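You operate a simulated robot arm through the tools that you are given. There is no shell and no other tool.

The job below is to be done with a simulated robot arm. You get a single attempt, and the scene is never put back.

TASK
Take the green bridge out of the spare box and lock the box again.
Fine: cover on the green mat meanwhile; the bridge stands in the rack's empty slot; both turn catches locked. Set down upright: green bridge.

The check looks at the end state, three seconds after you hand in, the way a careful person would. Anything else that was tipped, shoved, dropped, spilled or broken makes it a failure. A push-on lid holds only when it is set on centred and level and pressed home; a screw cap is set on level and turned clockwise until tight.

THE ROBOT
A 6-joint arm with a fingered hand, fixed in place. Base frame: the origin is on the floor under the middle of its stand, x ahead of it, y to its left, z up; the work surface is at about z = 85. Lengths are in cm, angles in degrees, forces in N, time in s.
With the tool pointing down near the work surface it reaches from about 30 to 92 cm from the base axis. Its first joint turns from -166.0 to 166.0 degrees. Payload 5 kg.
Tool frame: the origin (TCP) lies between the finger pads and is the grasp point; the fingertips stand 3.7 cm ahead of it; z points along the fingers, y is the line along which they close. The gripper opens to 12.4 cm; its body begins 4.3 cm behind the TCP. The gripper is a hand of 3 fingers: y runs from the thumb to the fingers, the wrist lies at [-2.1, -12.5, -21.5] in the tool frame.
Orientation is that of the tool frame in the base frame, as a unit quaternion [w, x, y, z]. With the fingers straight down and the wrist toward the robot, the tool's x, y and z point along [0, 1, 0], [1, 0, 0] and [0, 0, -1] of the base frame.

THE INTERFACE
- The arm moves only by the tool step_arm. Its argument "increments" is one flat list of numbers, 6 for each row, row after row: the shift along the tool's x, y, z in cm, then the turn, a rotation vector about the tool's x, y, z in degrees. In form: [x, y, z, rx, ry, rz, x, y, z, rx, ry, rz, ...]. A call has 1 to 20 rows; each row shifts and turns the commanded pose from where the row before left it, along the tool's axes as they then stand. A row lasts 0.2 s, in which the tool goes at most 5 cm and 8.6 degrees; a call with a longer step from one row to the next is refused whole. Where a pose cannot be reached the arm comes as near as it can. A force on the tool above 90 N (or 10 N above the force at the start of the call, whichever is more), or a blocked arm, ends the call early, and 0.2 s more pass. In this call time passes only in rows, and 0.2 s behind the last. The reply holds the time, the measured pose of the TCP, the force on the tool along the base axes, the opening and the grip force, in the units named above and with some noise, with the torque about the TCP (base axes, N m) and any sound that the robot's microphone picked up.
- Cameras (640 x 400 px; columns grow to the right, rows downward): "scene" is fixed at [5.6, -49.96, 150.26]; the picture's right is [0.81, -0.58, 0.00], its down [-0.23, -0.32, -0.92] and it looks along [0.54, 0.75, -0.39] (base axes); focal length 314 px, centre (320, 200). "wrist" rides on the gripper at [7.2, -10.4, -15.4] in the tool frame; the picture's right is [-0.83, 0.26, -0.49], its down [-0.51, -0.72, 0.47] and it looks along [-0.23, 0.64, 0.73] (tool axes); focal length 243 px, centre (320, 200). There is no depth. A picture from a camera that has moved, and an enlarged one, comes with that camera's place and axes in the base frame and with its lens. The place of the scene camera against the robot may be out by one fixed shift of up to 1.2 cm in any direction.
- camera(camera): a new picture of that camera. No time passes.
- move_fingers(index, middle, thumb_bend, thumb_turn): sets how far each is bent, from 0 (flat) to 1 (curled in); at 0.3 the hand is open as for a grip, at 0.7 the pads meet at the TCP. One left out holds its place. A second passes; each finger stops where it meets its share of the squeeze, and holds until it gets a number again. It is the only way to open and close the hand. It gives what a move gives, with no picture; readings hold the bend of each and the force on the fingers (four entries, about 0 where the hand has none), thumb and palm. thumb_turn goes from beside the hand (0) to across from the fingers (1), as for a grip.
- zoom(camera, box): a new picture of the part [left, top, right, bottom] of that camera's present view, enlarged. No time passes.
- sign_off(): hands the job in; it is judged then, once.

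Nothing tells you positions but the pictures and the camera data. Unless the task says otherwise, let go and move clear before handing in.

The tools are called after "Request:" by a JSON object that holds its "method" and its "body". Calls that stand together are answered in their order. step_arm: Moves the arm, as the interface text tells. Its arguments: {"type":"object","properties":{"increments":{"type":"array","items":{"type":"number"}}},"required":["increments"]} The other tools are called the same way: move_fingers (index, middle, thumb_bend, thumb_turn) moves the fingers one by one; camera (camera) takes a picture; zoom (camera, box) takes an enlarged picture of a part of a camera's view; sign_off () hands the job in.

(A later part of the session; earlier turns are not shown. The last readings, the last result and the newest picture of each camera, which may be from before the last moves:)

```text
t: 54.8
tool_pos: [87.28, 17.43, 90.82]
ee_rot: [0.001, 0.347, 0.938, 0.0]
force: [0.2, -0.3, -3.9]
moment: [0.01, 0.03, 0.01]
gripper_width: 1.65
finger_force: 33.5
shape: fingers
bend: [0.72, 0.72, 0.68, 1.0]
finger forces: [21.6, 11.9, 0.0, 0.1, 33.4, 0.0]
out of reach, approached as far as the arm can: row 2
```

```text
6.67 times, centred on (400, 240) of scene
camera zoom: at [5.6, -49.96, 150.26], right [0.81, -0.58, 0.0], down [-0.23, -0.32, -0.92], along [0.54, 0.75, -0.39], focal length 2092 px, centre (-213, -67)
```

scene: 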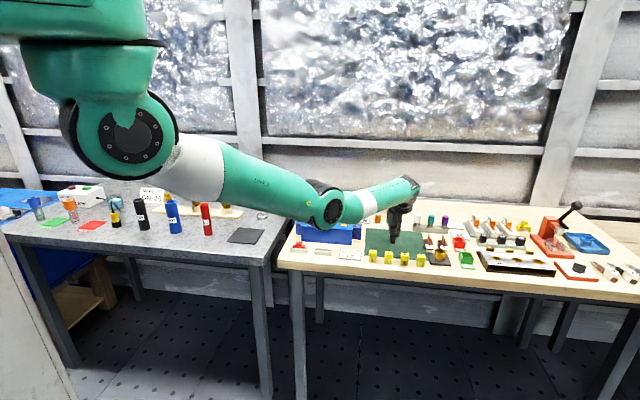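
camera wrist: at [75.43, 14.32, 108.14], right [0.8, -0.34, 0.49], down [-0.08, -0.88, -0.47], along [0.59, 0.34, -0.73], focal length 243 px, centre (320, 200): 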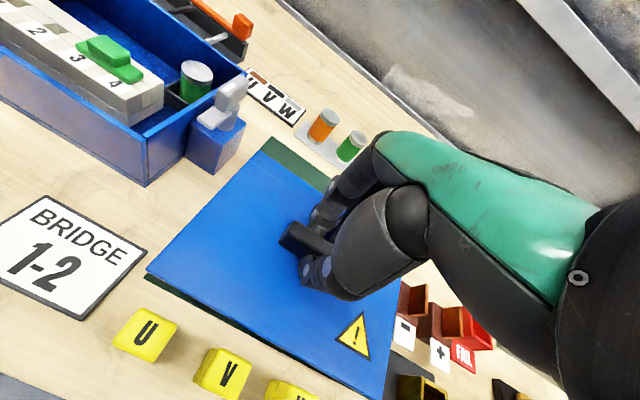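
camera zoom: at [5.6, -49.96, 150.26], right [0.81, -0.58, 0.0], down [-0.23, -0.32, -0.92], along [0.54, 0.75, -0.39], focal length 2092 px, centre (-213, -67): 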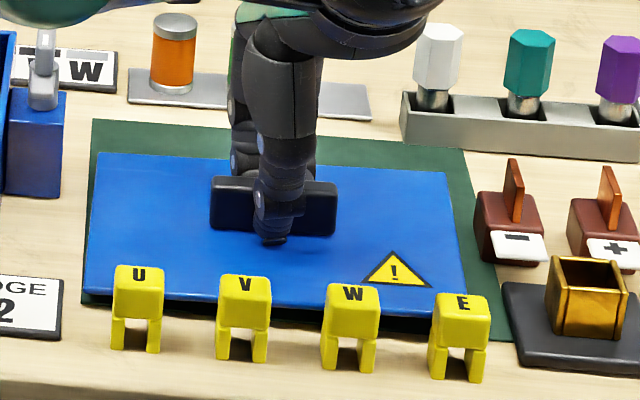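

The arm is at its limit and the cover is hanging just above the mat. I'll ease it a few millimetres toward the robot while lowering.

Request:
{"method": "step_arm", "body": {"increments": [0, -0.3, 0.1, 0, 0, 0, 0, -0.15, 0.2, 0, 0, 0, 0, -0.1, 0.2, 0, 0, 0]}}

Request:
{"method": "zoom", "body": {"camera": "scene", "box": [360, 210, 440, 270]}}

Request:
{"method": "camera", "body": {"camera": "wrist"}}

```text
t: 55.6
tool_pos: [87.2, 16.99, 90.24]
ee_rot: [0.0, 0.346, 0.938, 0.001]
force: [1.9, -0.2, -1.7]
moment: [0.06, 0.2, -0.04]
gripper_width: 1.63
finger_force: 36.3
shape: fingers
bend: [0.72, 0.72, 0.68, 1.0]
finger forces: [23.6, 11.6, 0.0, 0.1, 37.9, 0.0]
```

```text
6.67 times, centred on (400, 240) of scene
camera zoom: at [5.6, -49.96, 150.26], right [0.81, -0.58, 0.0], down [-0.23, -0.32, -0.92], along [0.54, 0.75, -0.39], focal length 2092 px, centre (-213, -67)
```

zoom: 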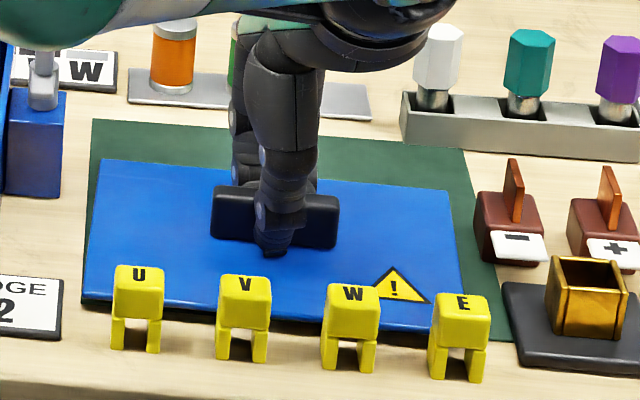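

```text
taken
camera wrist: at [74.78, 13.77, 105.65], right [0.8, -0.34, 0.49], down [-0.08, -0.88, -0.47], along [0.59, 0.34, -0.73], focal length 243 px, centre (320, 200)
```

wrist: 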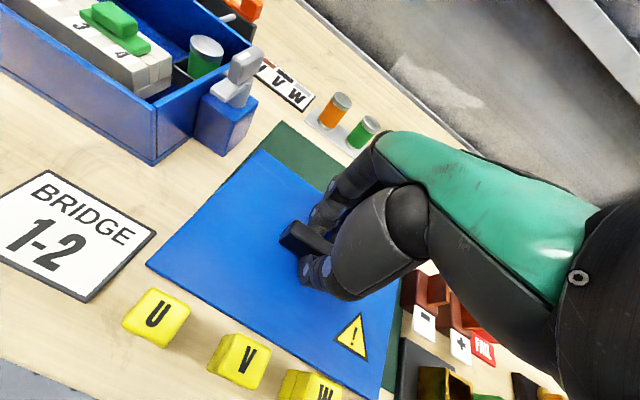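

The cover has just touched down, since the load reading has dropped. I'll settle it a little more and then let go.

Request:
{"method": "step_arm", "body": {"increments": [0, -0.05, 0.2, 0, 0, 0, 0, -0.05, 0.15, 0, 0, 0]}}

Request:
{"method": "zoom", "body": {"camera": "scene", "box": [360, 210, 440, 270]}}

```text
t: 56.2
tool_pos: [87.18, 16.87, 90.22]
ee_rot: [0.001, 0.346, 0.938, 0.001]
force: [-2.5, -0.9, 17.9]
moment: [-0.35, 0.87, 0.11]
gripper_width: 1.65
finger_force: 43.2
shape: fingers
bend: [0.72, 0.67, 0.69, 1.0]
finger forces: [18.6, 12.8, 0.1, 0.0, 55.6, 0.0]
```

```text
6.67 times, centred on (400, 240) of scene
camera zoom: at [5.6, -49.96, 150.26], right [0.81, -0.58, 0.0], down [-0.23, -0.32, -0.92], along [0.54, 0.75, -0.39], focal length 2092 px, centre (-213, -67)
```

zoom: 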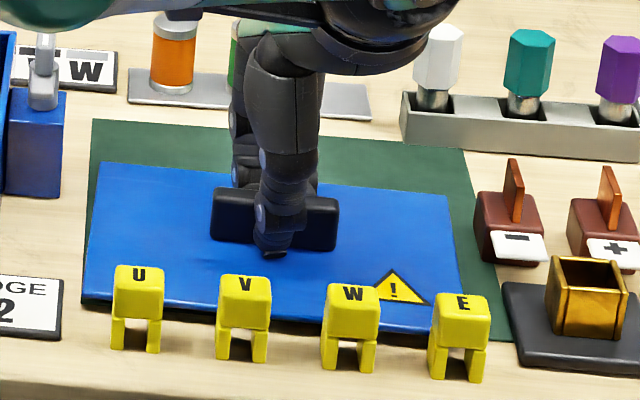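

The cover is firmly on the mat. I'll unload slightly, open the hand and rise straight up.

Request:
{"method": "step_arm", "body": {"increments": [0, 0, -0.25, 0, 0, 0]}}

Request:
{"method": "move_fingers", "body": {"index": 0.63, "middle": 0.63, "thumb_bend": 0.63}}

Request:
{"method": "step_arm", "body": {"increments": [0, 0, -1, 0, 0, 0, 0, 0, -1.5, 0, 0, 0, 0, 0, -2, 0, 0, 0, 0, 0, -3, 0, 0, 0, 0, 0, -4, 0, 0, 0, 0, 0, -4, 0, 0, 0]}}

Request:
{"method": "camera", "body": {"camera": "wrist"}}

Request:
{"method": "zoom", "body": {"camera": "scene", "box": [280, 190, 460, 280]}}

```text
t: 56.6
tool_pos: [87.15, 16.93, 90.31]
ee_rot: [0.001, 0.346, 0.938, 0.002]
force: [7.7, 2.4, 6.6]
moment: [0.12, 0.09, 0.03]
gripper_width: 1.68
finger_force: 39.4
shape: fingers
bend: [0.72, 0.67, 0.69, 1.0]
finger forces: [25.5, 14.4, 0.0, 0.0, 38.5, 0.0]
```

```text
t: 57.6
tool_pos: [87.0, 16.92, 90.35]
ee_rot: [0.002, 0.347, 0.938, 0.0]
force: [-3.0, 3.7, 25.0]
moment: [0.25, 0.3, -0.01]
gripper_width: 2.16
finger_force: 13.3
shape: fingers
bend: [0.65, 0.64, 0.65, 1.0]
finger forces: [11.8, 2.3, 0.1, 0.0, 11.5, 0.0]
```

```text
t: 59.0
tool_pos: [86.87, 16.87, 105.68]
ee_rot: [-0.001, 0.347, 0.938, -0.002]
force: [-0.2, 0.2, -1.3]
moment: [0.02, 0.0, -0.01]
gripper_width: 2.72
finger_force: 0.0
shape: fingers
bend: [0.63, 0.63, 0.63, 1.0]
finger forces: [0.0, 0.0, 0.0, 0.1, 0.1, 0.2]
```

```text
taken
camera wrist: at [74.68, 13.69, 120.99], right [0.8, -0.34, 0.49], down [-0.08, -0.88, -0.47], along [0.59, 0.34, -0.73], focal length 243 px, centre (320, 200)
```

wrist: 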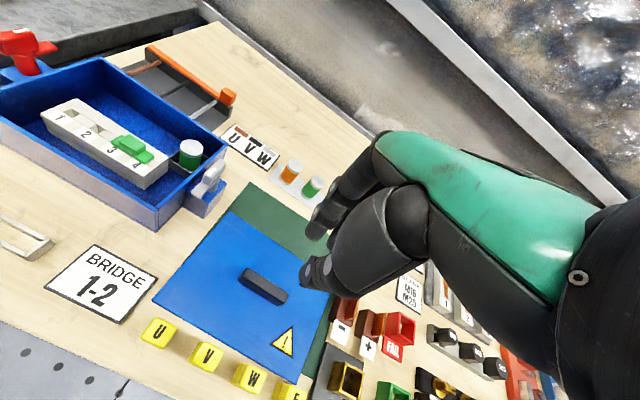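

```text
3.56 times, centred on (370, 235) of scene
camera zoom: at [5.6, -49.96, 150.26], right [0.81, -0.58, 0.0], down [-0.23, -0.32, -0.92], along [0.54, 0.75, -0.39], focal length 1116 px, centre (142, 76)
```

zoom: 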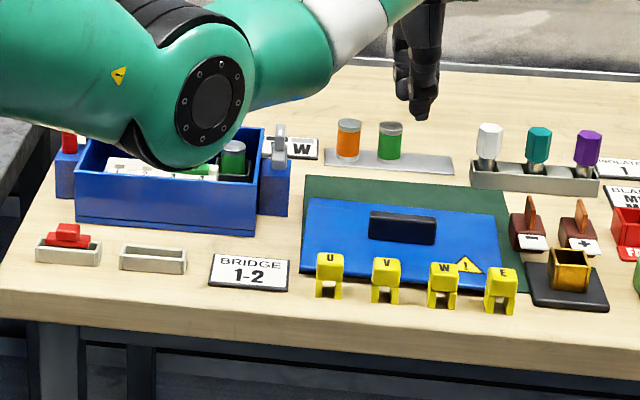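

The cover lies flat on the mat. Now for the inside of the box.

Request:
{"method": "zoom", "body": {"camera": "wrist", "box": [0, 40, 240, 240]}}

Request:
{"method": "zoom", "body": {"camera": "wrist", "box": [90, 110, 210, 210]}}

Request:
{"method": "zoom", "body": {"camera": "wrist", "box": [140, 210, 350, 400]}}

```text
2.00 times, centred on (120, 140) of wrist
camera zoom: at [74.68, 13.69, 120.99], right [0.8, -0.34, 0.49], down [-0.08, -0.88, -0.47], along [0.59, 0.34, -0.73], focal length 485 px, centre (720, 320)
```

zoom: 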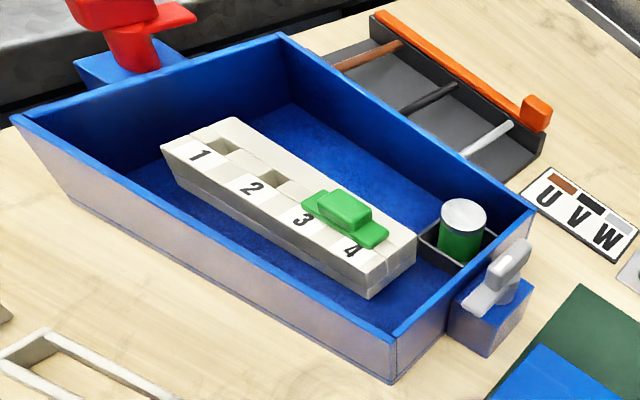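

```text
4.00 times, centred on (150, 160) of wrist
camera zoom: at [74.68, 13.69, 120.99], right [0.8, -0.34, 0.49], down [-0.08, -0.88, -0.47], along [0.59, 0.34, -0.73], focal length 970 px, centre (1000, 360)
```

zoom: 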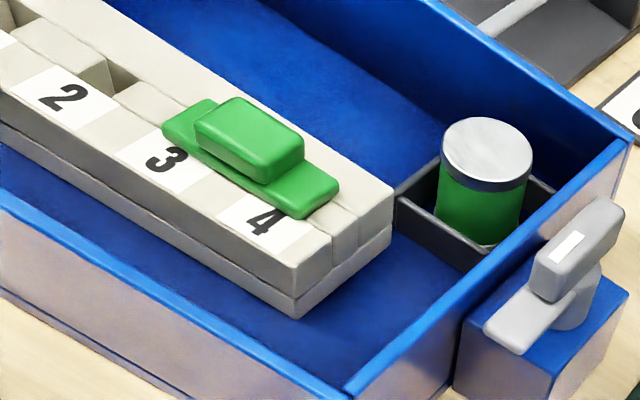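

```text
2.11 times, centred on (245, 305) of wrist
camera zoom: at [74.68, 13.69, 120.99], right [0.8, -0.34, 0.49], down [-0.08, -0.88, -0.47], along [0.59, 0.34, -0.73], focal length 511 px, centre (478, -21)
```

zoom: 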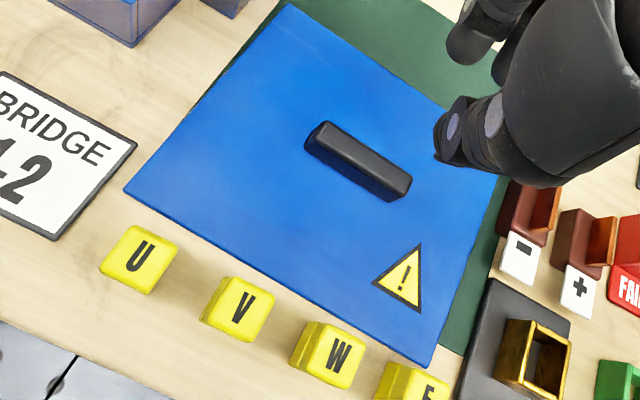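

The green bridge is plugged into sockets 3 and 4 of a white strip in the box, near (74.4, 38.7). I'll move closer to measure it.

Request:
{"method": "step_arm", "body": {"increments": [0, 0, 0, 0, 0, 4.5, 3.66, 1.32, 0.5, 0, 0, 0, 3.66, 1.32, 0.5, 0, 0, 0, 3.66, 1.32, 0.5, 0, 0, 0, 3.66, 1.32, 0.5, 0, 0, 0, 3.66, 1.32, 0.5, 0, 0, 0]}}

Request:
{"method": "camera", "body": {"camera": "wrist"}}

Request:
{"method": "zoom", "body": {"camera": "wrist", "box": [190, 180, 340, 300]}}

Request:
{"method": "zoom", "body": {"camera": "scene", "box": [290, 200, 370, 260]}}

```text
t: 60.4
tool_pos: [78.94, 34.54, 103.39]
ee_rot: [0.0, 0.383, 0.924, -0.001]
force: [0.2, -0.4, -0.3]
moment: [0.02, 0.02, -0.03]
gripper_width: 2.74
finger_force: 0.0
shape: fingers
bend: [0.63, 0.63, 0.63, 1.0]
finger forces: [0.1, 0.0, 0.0, 0.0, 0.0, 0.0]
```

```text
taken
camera wrist: at [66.34, 32.27, 118.61], right [0.77, -0.4, 0.49], down [-0.15, -0.87, -0.47], along [0.62, 0.29, -0.73], focal length 243 px, centre (320, 200)
```

wrist: 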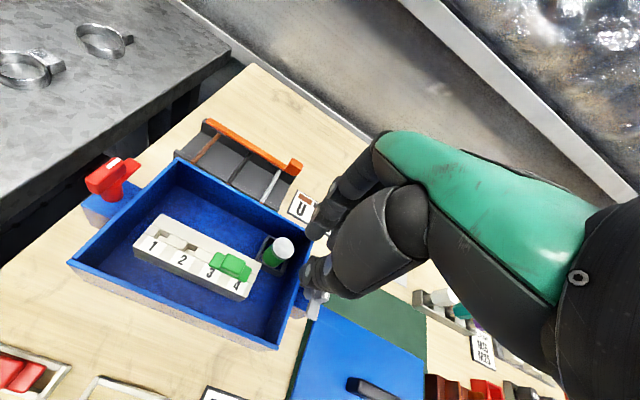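

```text
3.33 times, centred on (265, 240) of wrist
camera zoom: at [66.34, 32.27, 118.61], right [0.77, -0.4, 0.49], down [-0.15, -0.87, -0.47], along [0.62, 0.29, -0.73], focal length 809 px, centre (503, 67)
```

zoom: 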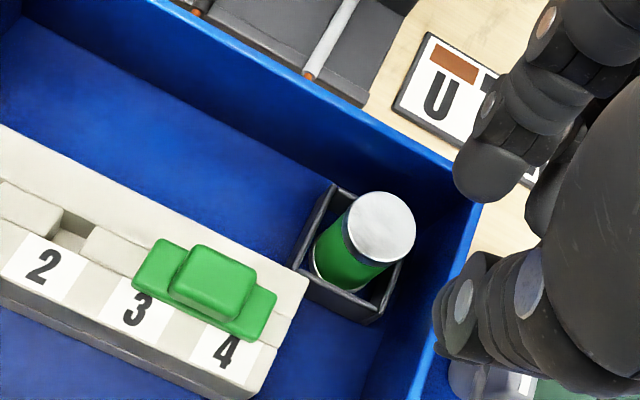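

```text
6.67 times, centred on (330, 230) of scene
camera zoom: at [5.6, -49.96, 150.26], right [0.81, -0.58, 0.0], down [-0.23, -0.32, -0.92], along [0.54, 0.75, -0.39], focal length 2092 px, centre (253, 0)
```

zoom: 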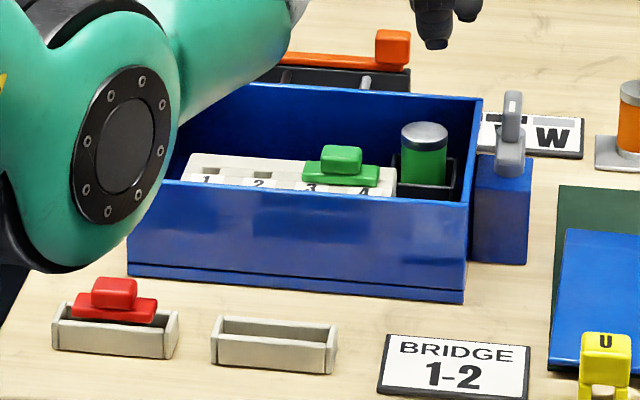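

The bridge knob's top is near (74.6, 38.15, 90), and the strip is aligned with the box. I'll centre over it and come partway down.

Request:
{"method": "step_arm", "body": {"increments": [2.8, -0.26, 0, 0, 0, 0, 2.8, -0.26, 0, 0, 0, 0, 0, 0, 2, 0, 0, 0, 0, 0, 2, 0, 0, 0, 0, 0, 2, 0, 0, 0]}}

Request:
{"method": "move_fingers", "body": {"index": 0.6, "middle": 0.6, "thumb_bend": 0.6}}

Request:
{"method": "zoom", "body": {"camera": "wrist", "box": [240, 180, 400, 320]}}

Request:
{"method": "zoom", "body": {"camera": "scene", "box": [300, 200, 370, 250]}}

```text
t: 61.6
tool_pos: [74.36, 38.15, 97.19]
ee_rot: [-0.001, 0.382, 0.924, -0.001]
force: [-0.1, 0.8, 1.2]
moment: [0.02, 0.0, 0.01]
gripper_width: 2.75
finger_force: 0.1
shape: fingers
bend: [0.63, 0.63, 0.63, 1.0]
finger forces: [0.0, 0.0, 0.0, 0.0, 0.0, 0.0]
```

```text
t: 62.6
tool_pos: [74.49, 38.26, 97.13]
ee_rot: [0.001, 0.383, 0.924, 0.0]
force: [-0.2, 0.4, -1.1]
moment: [-0.02, 0.0, 0.01]
gripper_width: 3.6
finger_force: 0.1
shape: fingers
bend: [0.6, 0.6, 0.6, 1.0]
finger forces: [0.1, 0.1, 0.1, 0.1, 0.1, 0.1]
```

```text
2.86 times, centred on (320, 250) of wrist
camera zoom: at [61.85, 35.93, 112.46], right [0.77, -0.4, 0.49], down [-0.15, -0.87, -0.47], along [0.62, 0.29, -0.73], focal length 693 px, centre (320, 57)
```

zoom: 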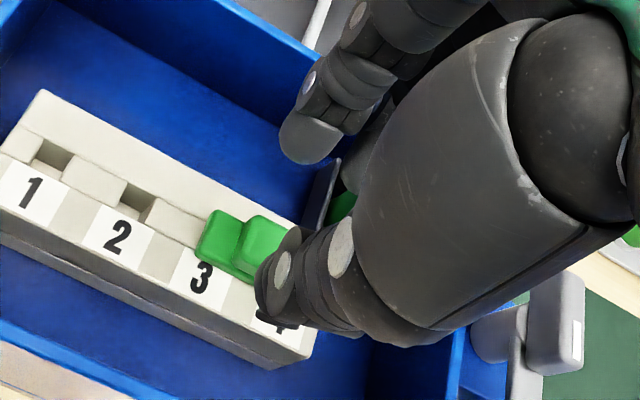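

```text
8.00 times, centred on (335, 225) of scene
camera zoom: at [5.6, -49.96, 150.26], right [0.81, -0.58, 0.0], down [-0.23, -0.32, -0.92], along [0.54, 0.75, -0.39], focal length 2510 px, centre (200, 0)
```

zoom: 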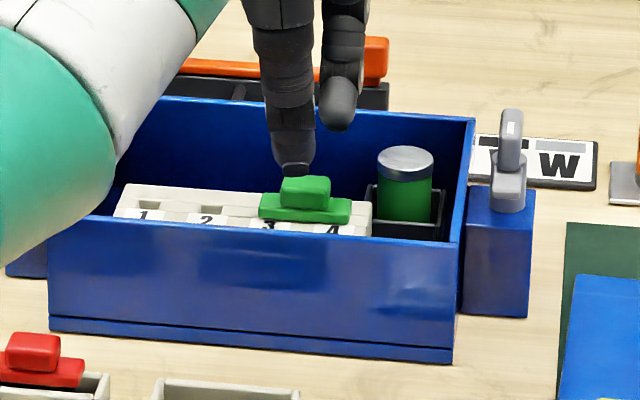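

The hand is centred across the knob. I'll lower the fingertips to either side of it in small steps.

Request:
{"method": "step_arm", "body": {"increments": [-0.3, 0, 0.8, 0, 0, 0, 0, 0, 0.8, 0, 0, 0, 0, 0, 0.6, 0, 0, 0, 0, 0, 0.5, 0, 0, 0]}}

Request:
{"method": "zoom", "body": {"camera": "wrist", "box": [240, 180, 400, 320]}}

Request:
{"method": "zoom", "body": {"camera": "scene", "box": [300, 200, 370, 250]}}

```text
t: 63.6
tool_pos: [74.55, 38.02, 94.48]
ee_rot: [0.0, 0.383, 0.924, -0.001]
force: [-0.2, -0.4, 0.3]
moment: [-0.02, -0.01, 0.02]
gripper_width: 3.61
finger_force: 0.0
shape: fingers
bend: [0.6, 0.6, 0.6, 1.0]
finger forces: [0.0, 0.0, 0.0, 0.0, 0.1, 0.0]
```

```text
2.86 times, centred on (320, 250) of wrist
camera zoom: at [62.09, 35.73, 109.81], right [0.77, -0.4, 0.49], down [-0.15, -0.87, -0.47], along [0.62, 0.29, -0.73], focal length 693 px, centre (320, 57)
```

zoom: 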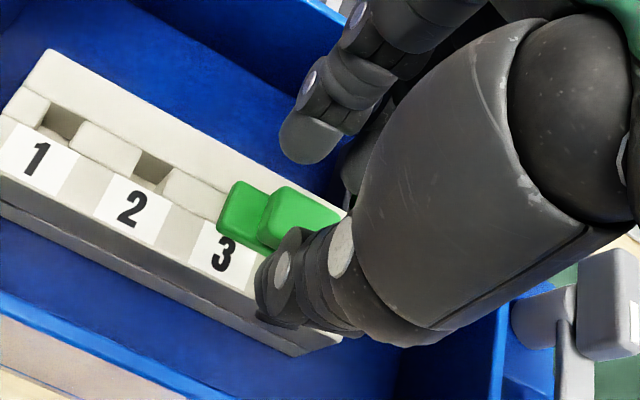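

```text
8.00 times, centred on (335, 225) of scene
camera zoom: at [5.6, -49.96, 150.26], right [0.81, -0.58, 0.0], down [-0.23, -0.32, -0.92], along [0.54, 0.75, -0.39], focal length 2510 px, centre (200, 0)
```

zoom: 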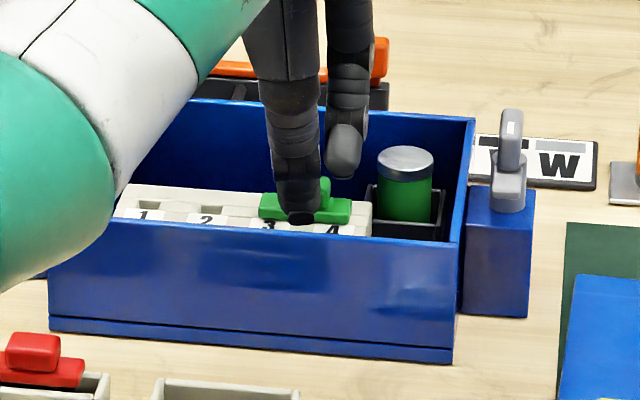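

Request:
{"method": "step_arm", "body": {"increments": [0, 0, 0.3, 0, 0, 0, 0, 0, 0.3, 0, 0, 0]}}

Request:
{"method": "move_fingers", "body": {"index": 0.66, "middle": 0.66, "thumb_bend": 0.66}}

Request:
{"method": "zoom", "body": {"camera": "wrist", "box": [260, 200, 360, 290]}}

Request:
{"method": "zoom", "body": {"camera": "scene", "box": [315, 205, 355, 240]}}

```text
t: 64.2
tool_pos: [74.57, 37.96, 93.82]
ee_rot: [0.0, 0.384, 0.923, 0.0]
force: [-1.0, -0.9, 0.6]
moment: [0.02, 0.01, 0.04]
gripper_width: 3.63
finger_force: 0.1
shape: fingers
bend: [0.6, 0.6, 0.6, 1.0]
finger forces: [0.0, 0.1, 0.0, 0.0, 0.0, 0.0]
```

```text
t: 65.2
tool_pos: [74.6, 37.95, 93.86]
ee_rot: [0.0, 0.382, 0.924, 0.0]
force: [0.0, -0.6, -0.5]
moment: [-0.01, 0.01, 0.0]
gripper_width: 2.21
finger_force: 1.8
shape: fingers
bend: [0.65, 0.65, 0.65, 1.0]
finger forces: [0.9, 0.8, 0.0, 0.0, 1.6, 0.0]
```

```text
4.44 times, centred on (310, 245) of wrist
camera zoom: at [62.1, 35.67, 109.19], right [0.77, -0.4, 0.49], down [-0.15, -0.87, -0.47], along [0.62, 0.29, -0.73], focal length 1078 px, centre (364, 0)
```

zoom: 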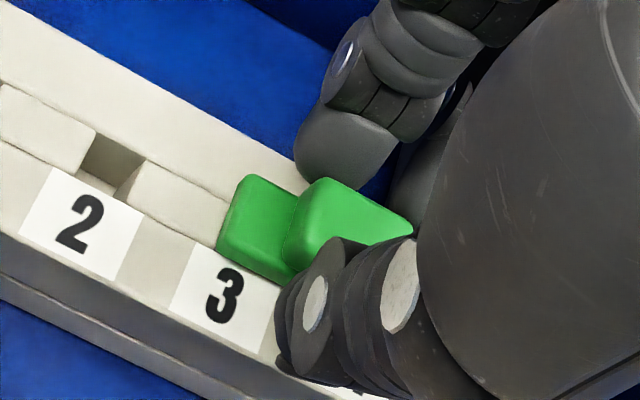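

```text
11.43 times, centred on (335, 222) of scene
camera zoom: at [5.6, -49.96, 150.26], right [0.81, -0.58, 0.0], down [-0.23, -0.32, -0.92], along [0.54, 0.75, -0.39], focal length 3586 px, centre (149, -57)
```

zoom: 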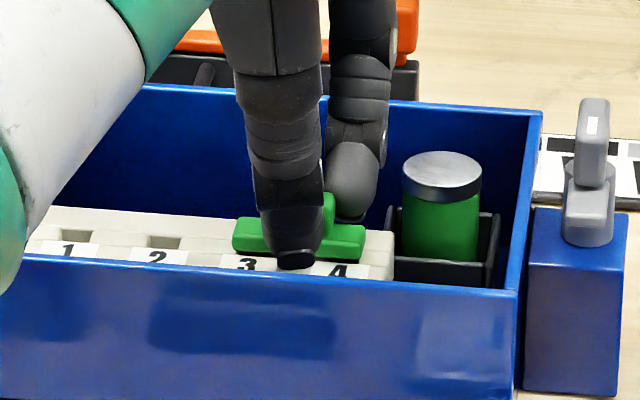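

The fingers have closed evenly on the knob, which is about 2.2 cm wide. I'll firm up the grip and lift slowly.

Request:
{"method": "move_fingers", "body": {"index": 0.8, "middle": 0.8, "thumb_bend": 0.8}}

Request:
{"method": "step_arm", "body": {"increments": [0, 0, -0.3, 0, 0, 0, 0, 0, -0.3, 0, 0, 0, 0, 0, -0.4, 0, 0, 0]}}

Request:
{"method": "zoom", "body": {"camera": "wrist", "box": [260, 200, 360, 290]}}

Request:
{"method": "zoom", "body": {"camera": "scene", "box": [315, 205, 355, 240]}}

```text
t: 66.2
tool_pos: [74.54, 37.92, 93.91]
ee_rot: [0.0, 0.382, 0.924, 0.0]
force: [-2.5, -3.1, -2.9]
moment: [-0.18, 0.2, 0.09]
gripper_width: 1.85
finger_force: 26.4
shape: fingers
bend: [0.73, 0.73, 0.66, 1.0]
finger forces: [11.8, 12.2, 0.1, 0.0, 29.0, 0.0]
```

```text
t: 67.0
tool_pos: [74.69, 38.04, 94.89]
ee_rot: [0.0, 0.383, 0.924, 0.0]
force: [-3.7, -2.7, -0.3]
moment: [-0.21, 0.2, 0.04]
gripper_width: 1.86
finger_force: 25.6
shape: fingers
bend: [0.73, 0.73, 0.66, 1.0]
finger forces: [11.7, 12.3, 0.1, 0.0, 29.1, 0.0]
```

```text
4.44 times, centred on (310, 245) of wrist
camera zoom: at [62.1, 35.67, 110.15], right [0.77, -0.4, 0.49], down [-0.15, -0.87, -0.47], along [0.62, 0.29, -0.73], focal length 1078 px, centre (364, 0)
```

zoom: 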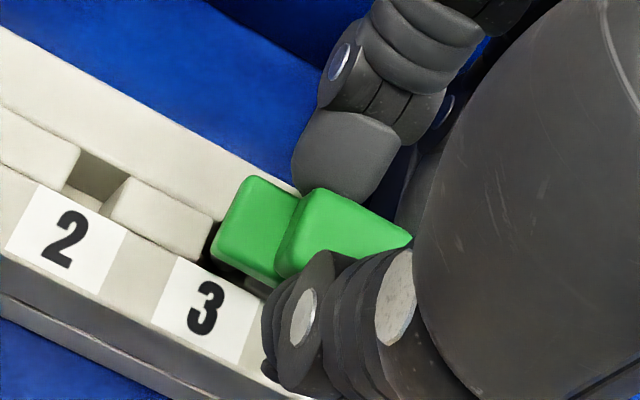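

```text
11.43 times, centred on (335, 222) of scene
camera zoom: at [5.6, -49.96, 150.26], right [0.81, -0.58, 0.0], down [-0.23, -0.32, -0.92], along [0.54, 0.75, -0.39], focal length 3586 px, centre (149, -57)
```

zoom: 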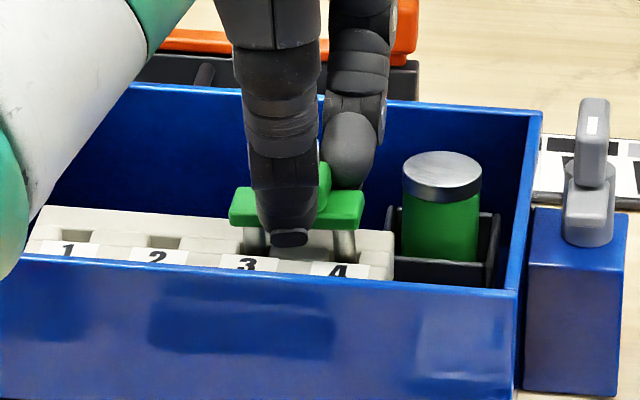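

The bridge is coming out with its two metal pins visible, and the strip stays put. I'll lift it clear of the box.

Request:
{"method": "step_arm", "body": {"increments": [0, 0, -0.5, 0, 0, 0, 0, 0, -0.5, 0, 0, 0, 0, 0, -1, 0, 0, 0, 0, 0, -2, 0, 0, 0, 0, 0, -2, 0, 0, 0, 0, 0, -2, 0, 0, 0, 0, 0, -2, 0, 0, 0, 0, 0, -2, 0, 0, 0]}}

Request:
{"method": "camera", "body": {"camera": "wrist"}}

Request:
{"method": "zoom", "body": {"camera": "scene", "box": [290, 165, 370, 265]}}

Request:
{"method": "zoom", "body": {"camera": "wrist", "box": [260, 200, 360, 290]}}

```text
t: 68.8
tool_pos: [74.57, 37.81, 106.95]
ee_rot: [-0.001, 0.383, 0.924, 0.0]
force: [0.5, 0.0, -0.9]
moment: [0.0, 0.01, -0.01]
gripper_width: 1.84
finger_force: 27.8
shape: fingers
bend: [0.73, 0.73, 0.66, 1.0]
finger forces: [14.2, 13.5, 0.1, 0.1, 27.5, 0.1]
```

```text
taken
camera wrist: at [62.11, 35.66, 122.24], right [0.77, -0.4, 0.49], down [-0.15, -0.87, -0.47], along [0.62, 0.29, -0.73], focal length 243 px, centre (320, 200)
```

wrist: 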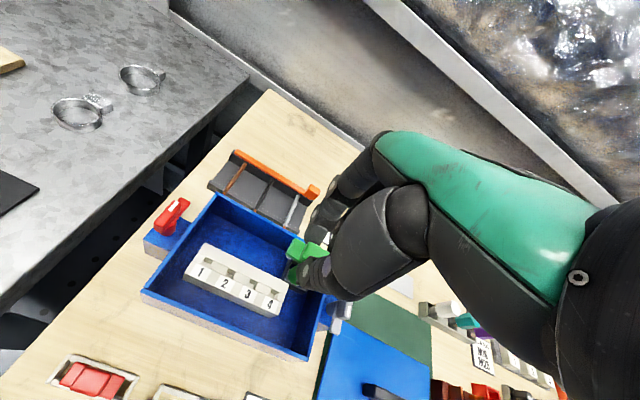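

```text
4.00 times, centred on (330, 215) of scene
camera zoom: at [5.6, -49.96, 150.26], right [0.81, -0.58, 0.0], down [-0.23, -0.32, -0.92], along [0.54, 0.75, -0.39], focal length 1255 px, centre (280, 140)
```

zoom: 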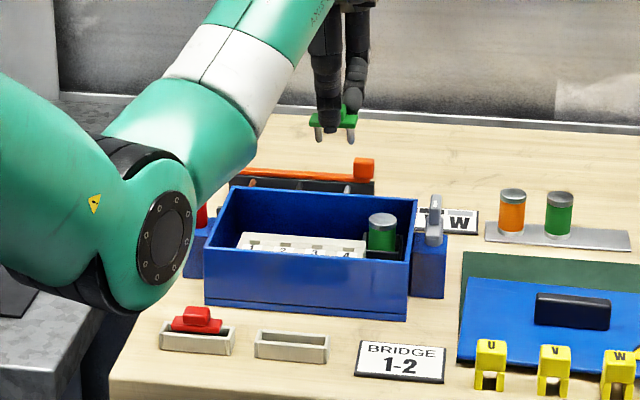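

```text
4.44 times, centred on (310, 245) of wrist
camera zoom: at [62.11, 35.66, 122.24], right [0.77, -0.4, 0.49], down [-0.15, -0.87, -0.47], along [0.62, 0.29, -0.73], focal length 1078 px, centre (364, 0)
```

zoom: 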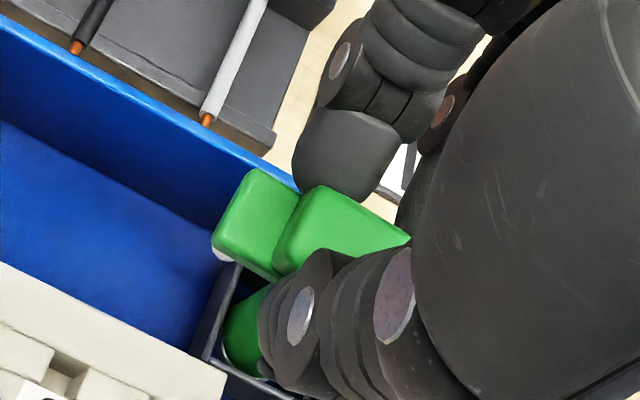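

The bridge hangs level from the fingers. I'll get a close look at the empty slot and at how the red bridge sits in its own slot before placing it.

Request:
{"method": "zoom", "body": {"camera": "scene", "box": [300, 235, 350, 265]}}

Request:
{"method": "zoom", "body": {"camera": "wrist", "box": [40, 330, 280, 400]}}

Request:
{"method": "zoom", "body": {"camera": "scene", "box": [355, 170, 395, 210]}}

```text
12.80 times, centred on (325, 250) of scene
camera zoom: at [5.6, -49.96, 150.26], right [0.81, -0.58, 0.0], down [-0.23, -0.32, -0.92], along [0.54, 0.75, -0.39], focal length 4016 px, centre (256, -440)
```

zoom: 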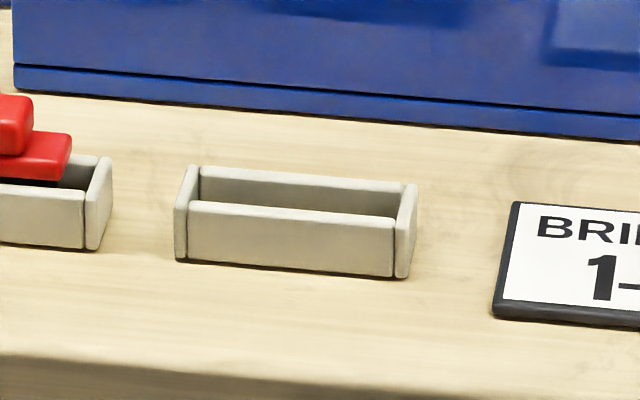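

```text
2.67 times, centred on (160, 365) of wrist
camera zoom: at [62.11, 35.66, 122.24], right [0.77, -0.4, 0.49], down [-0.15, -0.87, -0.47], along [0.62, 0.29, -0.73], focal length 647 px, centre (747, -240)
```

zoom: 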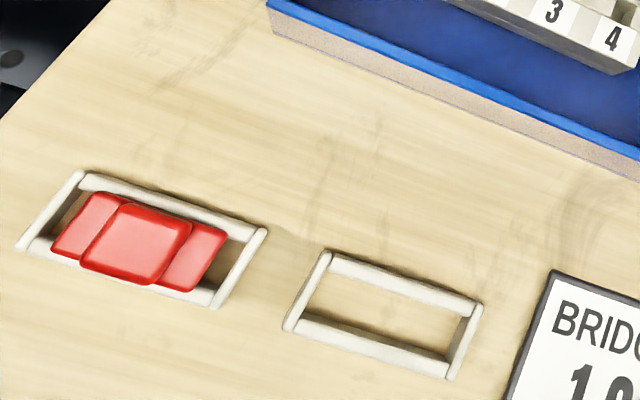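

```text
10.00 times, centred on (375, 190) of scene
camera zoom: at [5.6, -49.96, 150.26], right [0.81, -0.58, 0.0], down [-0.23, -0.32, -0.92], along [0.54, 0.75, -0.39], focal length 3138 px, centre (-230, 300)
```

zoom: 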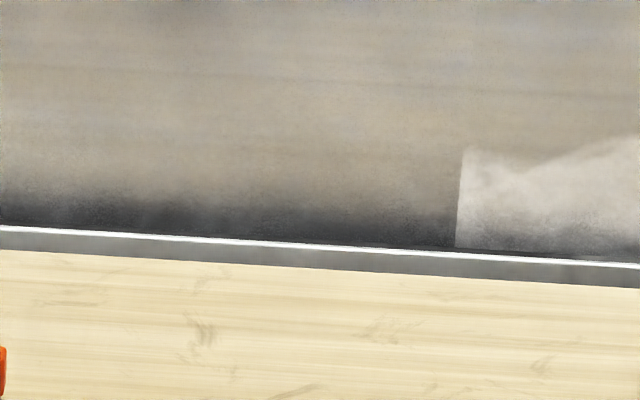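

The frame's opening is about 6 × 1.7 cm, centred at (63.5, 29.8). The bridge's pins hang roughly 6 cm below the TCP and it's centred in the hand. I'll carry it over the empty slot and hold it above.

Request:
{"method": "step_arm", "body": {"increments": [0.53, -3.39, 0, 0, 0, 0, 0.53, -3.39, 0, 0, 0, 0, 0.53, -3.39, 0, 0, 0, 0, 0.53, -3.39, 0, 0, 0, 0, 0, 0, 2.5, 0, 0, 0, 0, 0, 2.5, 0, 0, 0, 0, 0, 2.5, 0, 0, 0, 0, 0, 1.5, 0, 0, 0]}}

Request:
{"method": "camera", "body": {"camera": "wrist"}}

Request:
{"method": "zoom", "body": {"camera": "scene", "box": [290, 215, 360, 270]}}

Request:
{"method": "camera", "body": {"camera": "scene"}}

```text
t: 70.6
tool_pos: [63.49, 29.89, 97.91]
ee_rot: [0.0, 0.382, 0.924, 0.001]
force: [0.1, 0.4, -0.1]
moment: [0.0, 0.0, 0.01]
gripper_width: 1.82
finger_force: 27.5
shape: fingers
bend: [0.73, 0.73, 0.66, 1.0]
finger forces: [14.2, 13.3, 0.0, 0.0, 27.3, 0.0]
```

```text
taken
camera wrist: at [50.98, 27.52, 113.15], right [0.77, -0.4, 0.49], down [-0.15, -0.87, -0.47], along [0.62, 0.29, -0.73], focal length 243 px, centre (320, 200)
```

wrist: 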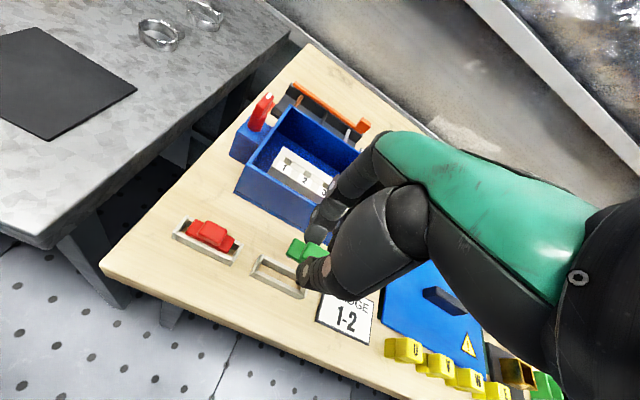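

```text
7.27 times, centred on (325, 242) of scene
camera zoom: at [5.6, -49.96, 150.26], right [0.81, -0.58, 0.0], down [-0.23, -0.32, -0.92], along [0.54, 0.75, -0.39], focal length 2282 px, centre (284, -109)
```

zoom: 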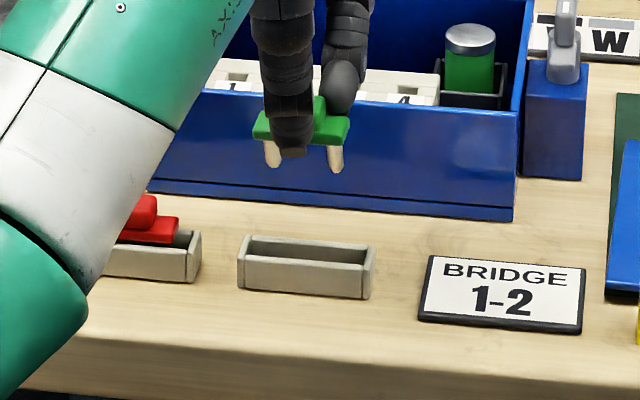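

```text
taken
```

scene: 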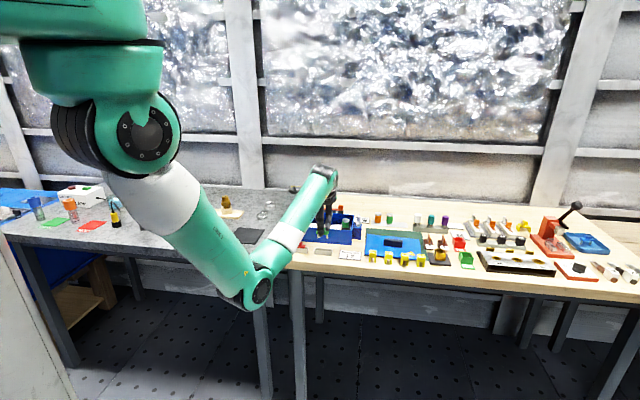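

The pins line up with the slot lengthwise. I'll check the depth alignment with the wrist camera.

Request:
{"method": "zoom", "body": {"camera": "wrist", "box": [240, 220, 340, 310]}}

```text
4.44 times, centred on (290, 265) of wrist
camera zoom: at [50.98, 27.52, 113.15], right [0.77, -0.4, 0.49], down [-0.15, -0.87, -0.47], along [0.62, 0.29, -0.73], focal length 1078 px, centre (453, -89)
```

zoom: 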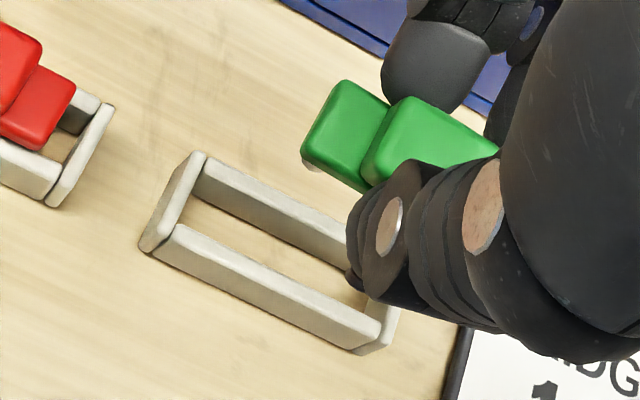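

The slot and the bridge agree to within about a millimetre in depth. I'll lower until the pins are just above the frame and check once more.

Request:
{"method": "step_arm", "body": {"increments": [0, 0, 1.5, 0, 0, 0, 0, 0, 1.5, 0, 0, 0, 0, 0, 1, 0, 0, 0, 0, 0, 0.7, 0, 0, 0]}}

Request:
{"method": "zoom", "body": {"camera": "scene", "box": [300, 225, 350, 265]}}

Request:
{"method": "zoom", "body": {"camera": "wrist", "box": [240, 220, 340, 310]}}

```text
t: 71.6
tool_pos: [63.5, 29.72, 93.1]
ee_rot: [0.0, 0.382, 0.924, 0.0]
force: [-0.8, -0.1, 0.8]
moment: [-0.01, 0.01, 0.03]
gripper_width: 1.84
finger_force: 27.4
shape: fingers
bend: [0.73, 0.73, 0.66, 1.0]
finger forces: [14.2, 13.3, 0.0, 0.0, 27.4, 0.0]
```

```text
10.00 times, centred on (325, 245) of scene
camera zoom: at [5.6, -49.96, 150.26], right [0.81, -0.58, 0.0], down [-0.23, -0.32, -0.92], along [0.54, 0.75, -0.39], focal length 3138 px, centre (270, -250)
```

zoom: 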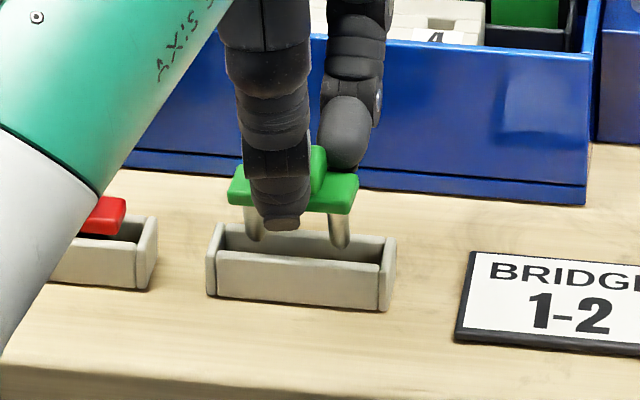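

```text
4.44 times, centred on (290, 265) of wrist
camera zoom: at [50.98, 27.54, 108.47], right [0.77, -0.4, 0.49], down [-0.15, -0.87, -0.47], along [0.62, 0.29, -0.73], focal length 1078 px, centre (453, -89)
```

zoom: 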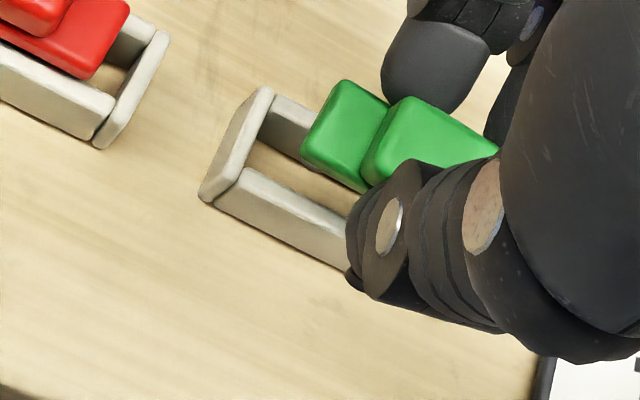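

Request:
{"method": "step_arm", "body": {"increments": [0, 0, 0.4, 0, 0, 0, 0, 0, 0.4, 0, 0, 0]}}

Request:
{"method": "zoom", "body": {"camera": "scene", "box": [310, 230, 342, 258]}}

Request:
{"method": "zoom", "body": {"camera": "wrist", "box": [270, 220, 340, 280]}}

```text
t: 72.2
tool_pos: [63.56, 29.77, 92.36]
ee_rot: [0.001, 0.383, 0.924, 0.0]
force: [0.0, -0.5, -0.5]
moment: [0.03, 0.0, -0.01]
gripper_width: 1.81
finger_force: 27.3
shape: fingers
bend: [0.73, 0.73, 0.66, 1.0]
finger forces: [14.2, 13.4, 0.0, 0.0, 27.5, 0.0]
```

```text
14.29 times, centred on (326, 244) of scene
camera zoom: at [5.6, -49.96, 150.26], right [0.81, -0.58, 0.0], down [-0.23, -0.32, -0.92], along [0.54, 0.75, -0.39], focal length 4482 px, centre (234, -429)
```

zoom: 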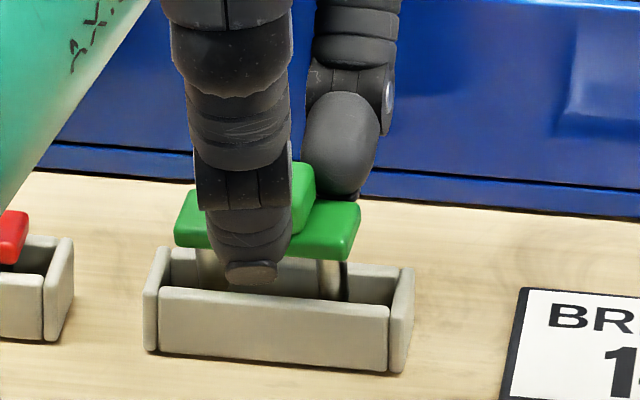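

```text
6.67 times, centred on (305, 250) of wrist
camera zoom: at [51.0, 27.58, 107.67], right [0.77, -0.4, 0.49], down [-0.15, -0.87, -0.47], along [0.62, 0.29, -0.73], focal length 1618 px, centre (420, -133)
```

zoom: 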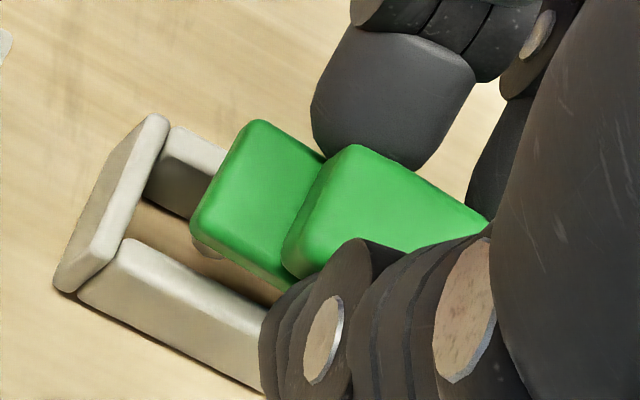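

The pins are inside the frame now, between its rails. I'll lower gently until it touches.

Request:
{"method": "step_arm", "body": {"increments": [0, 0, 0.25, 0, 0, 0, 0, 0, 0.25, 0, 0, 0]}}

Request:
{"method": "zoom", "body": {"camera": "scene", "box": [310, 230, 342, 258]}}

```text
t: 72.8
tool_pos: [63.51, 29.91, 91.83]
ee_rot: [0.0, 0.383, 0.924, -0.001]
force: [0.2, -0.2, 0.8]
moment: [0.06, -0.08, 0.03]
gripper_width: 1.82
finger_force: 27.7
shape: fingers
bend: [0.73, 0.73, 0.66, 1.0]
finger forces: [14.2, 14.4, 0.0, 0.1, 27.3, 0.0]
```

```text
14.29 times, centred on (326, 244) of scene
camera zoom: at [5.6, -49.96, 150.26], right [0.81, -0.58, 0.0], down [-0.23, -0.32, -0.92], along [0.54, 0.75, -0.39], focal length 4482 px, centre (234, -429)
```

zoom: 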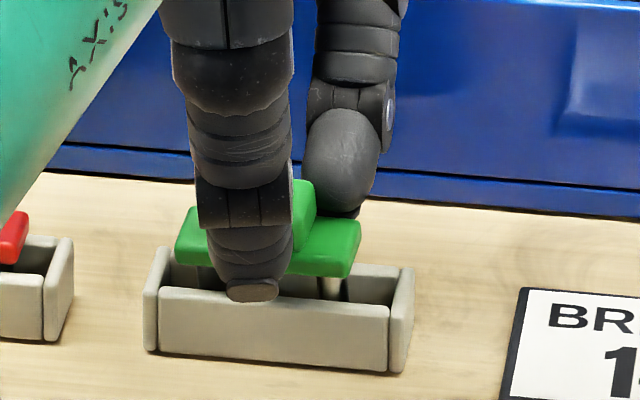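

Request:
{"method": "step_arm", "body": {"increments": [0, 0, 0.2, 0, 0, 0]}}

Request:
{"method": "step_arm", "body": {"increments": [0, 0, 0.2, 0, 0, 0]}}

Request:
{"method": "zoom", "body": {"camera": "scene", "box": [310, 230, 342, 258]}}

Request:
{"method": "zoom", "body": {"camera": "wrist", "box": [270, 220, 340, 280]}}

```text
t: 73.2
tool_pos: [63.56, 29.69, 91.73]
ee_rot: [0.0, 0.384, 0.923, 0.0]
force: [1.7, 2.2, 1.3]
moment: [0.04, -0.04, 0.02]
gripper_width: 1.81
finger_force: 28.5
shape: fingers
bend: [0.73, 0.73, 0.66, 1.0]
finger forces: [14.1, 15.5, 0.0, 0.0, 27.1, 0.0]
```

```text
t: 73.6
tool_pos: [63.59, 29.74, 91.48]
ee_rot: [0.0, 0.383, 0.924, -0.001]
force: [3.0, 3.4, 2.0]
moment: [0.09, -0.14, 0.03]
gripper_width: 1.8
finger_force: 29.2
shape: fingers
bend: [0.73, 0.73, 0.66, 1.0]
finger forces: [14.3, 16.7, 0.0, 0.1, 26.8, 0.0]
```

```text
14.29 times, centred on (326, 244) of scene
camera zoom: at [5.6, -49.96, 150.26], right [0.81, -0.58, 0.0], down [-0.23, -0.32, -0.92], along [0.54, 0.75, -0.39], focal length 4482 px, centre (234, -429)
```

zoom: 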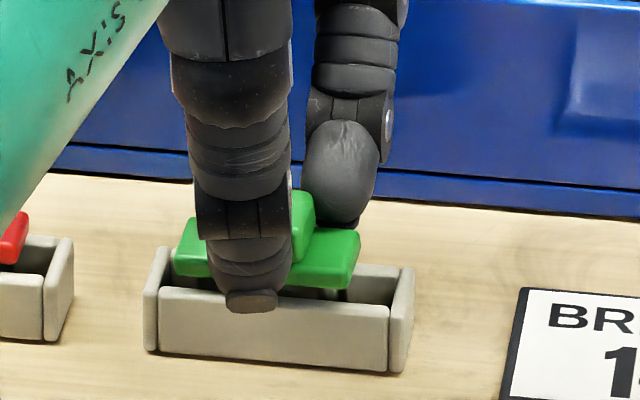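

```text
6.67 times, centred on (305, 250) of wrist
camera zoom: at [51.0, 27.58, 106.82], right [0.77, -0.4, 0.49], down [-0.15, -0.87, -0.47], along [0.62, 0.29, -0.73], focal length 1618 px, centre (420, -133)
```

zoom: 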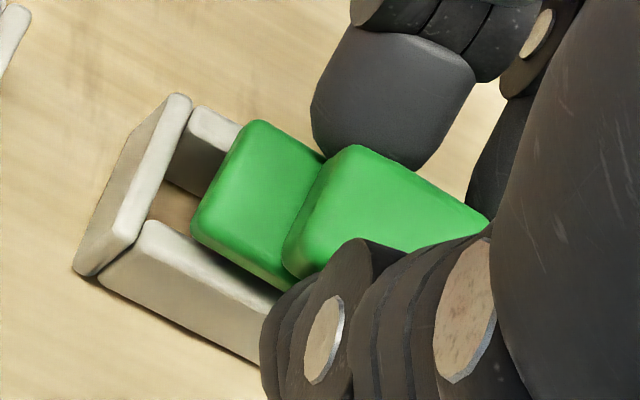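

A small sideways force shows the fingers are grazing the rear rail, so the bridge is a few millimetres too far back. I'll lift slightly and shift it toward the front.

Request:
{"method": "step_arm", "body": {"increments": [0, 0, -0.3, 0, 0, 0, 0, -0.2, 0, 0, 0, 0, 0, -0.2, 0, 0, 0, 0]}}

Request:
{"method": "zoom", "body": {"camera": "scene", "box": [310, 230, 342, 258]}}

Request:
{"method": "zoom", "body": {"camera": "wrist", "box": [270, 220, 340, 280]}}

```text
t: 74.4
tool_pos: [63.38, 29.51, 91.81]
ee_rot: [0.001, 0.383, 0.924, 0.001]
force: [9.4, 9.6, 3.2]
moment: [0.45, -0.47, 0.21]
gripper_width: 1.82
finger_force: 31.6
shape: fingers
bend: [0.73, 0.73, 0.66, 1.0]
finger forces: [17.9, 20.7, 0.0, 0.0, 24.3, 0.0]
```

```text
14.29 times, centred on (326, 244) of scene
camera zoom: at [5.6, -49.96, 150.26], right [0.81, -0.58, 0.0], down [-0.23, -0.32, -0.92], along [0.54, 0.75, -0.39], focal length 4482 px, centre (234, -429)
```

zoom: 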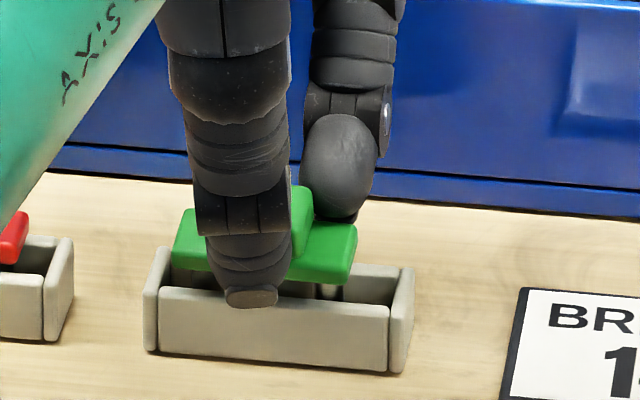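

```text
6.67 times, centred on (305, 250) of wrist
camera zoom: at [50.72, 27.32, 107.11], right [0.77, -0.4, 0.49], down [-0.15, -0.87, -0.47], along [0.62, 0.29, -0.73], focal length 1618 px, centre (420, -133)
```

zoom: 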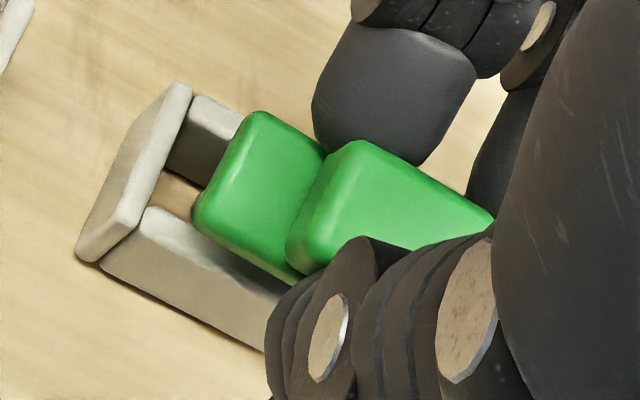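

The force grew, so it's actually the pins pressing on the front rail. I'll reverse that shift and go slightly the other way.

Request:
{"method": "step_arm", "body": {"increments": [0, 0.2, 0, 0, 0, 0, 0, 0.2, 0, 0, 0, 0, 0, 0.2, 0, 0, 0, 0]}}

Request:
{"method": "zoom", "body": {"camera": "scene", "box": [310, 230, 342, 258]}}

Request:
{"method": "zoom", "body": {"camera": "wrist", "box": [270, 220, 340, 280]}}

```text
t: 75.2
tool_pos: [63.54, 29.86, 91.71]
ee_rot: [0.0, 0.383, 0.924, 0.0]
force: [0.4, 0.6, -1.4]
moment: [0.0, -0.01, 0.02]
gripper_width: 1.83
finger_force: 27.1
shape: fingers
bend: [0.73, 0.73, 0.66, 1.0]
finger forces: [14.5, 12.5, 0.0, 0.0, 27.6, 0.0]
```

```text
14.29 times, centred on (326, 244) of scene
camera zoom: at [5.6, -49.96, 150.26], right [0.81, -0.58, 0.0], down [-0.23, -0.32, -0.92], along [0.54, 0.75, -0.39], focal length 4482 px, centre (234, -429)
```

zoom: 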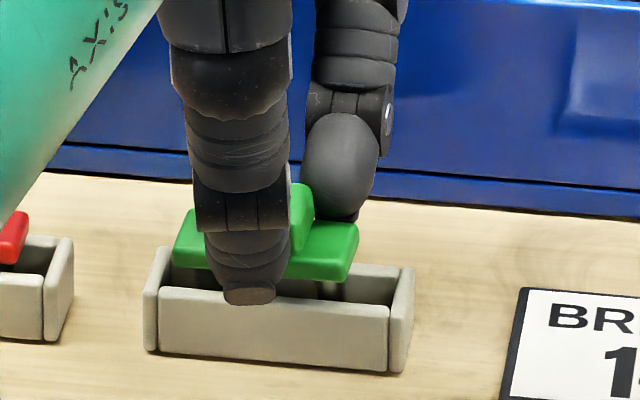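

```text
6.67 times, centred on (305, 250) of wrist
camera zoom: at [51.1, 27.69, 107.0], right [0.77, -0.4, 0.49], down [-0.15, -0.87, -0.47], along [0.62, 0.29, -0.73], focal length 1618 px, centre (420, -133)
```

zoom: 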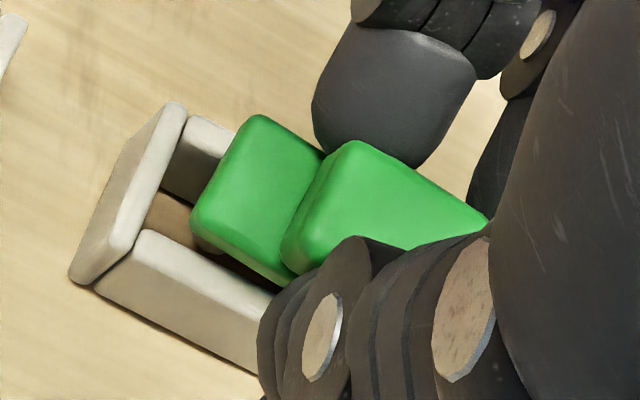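

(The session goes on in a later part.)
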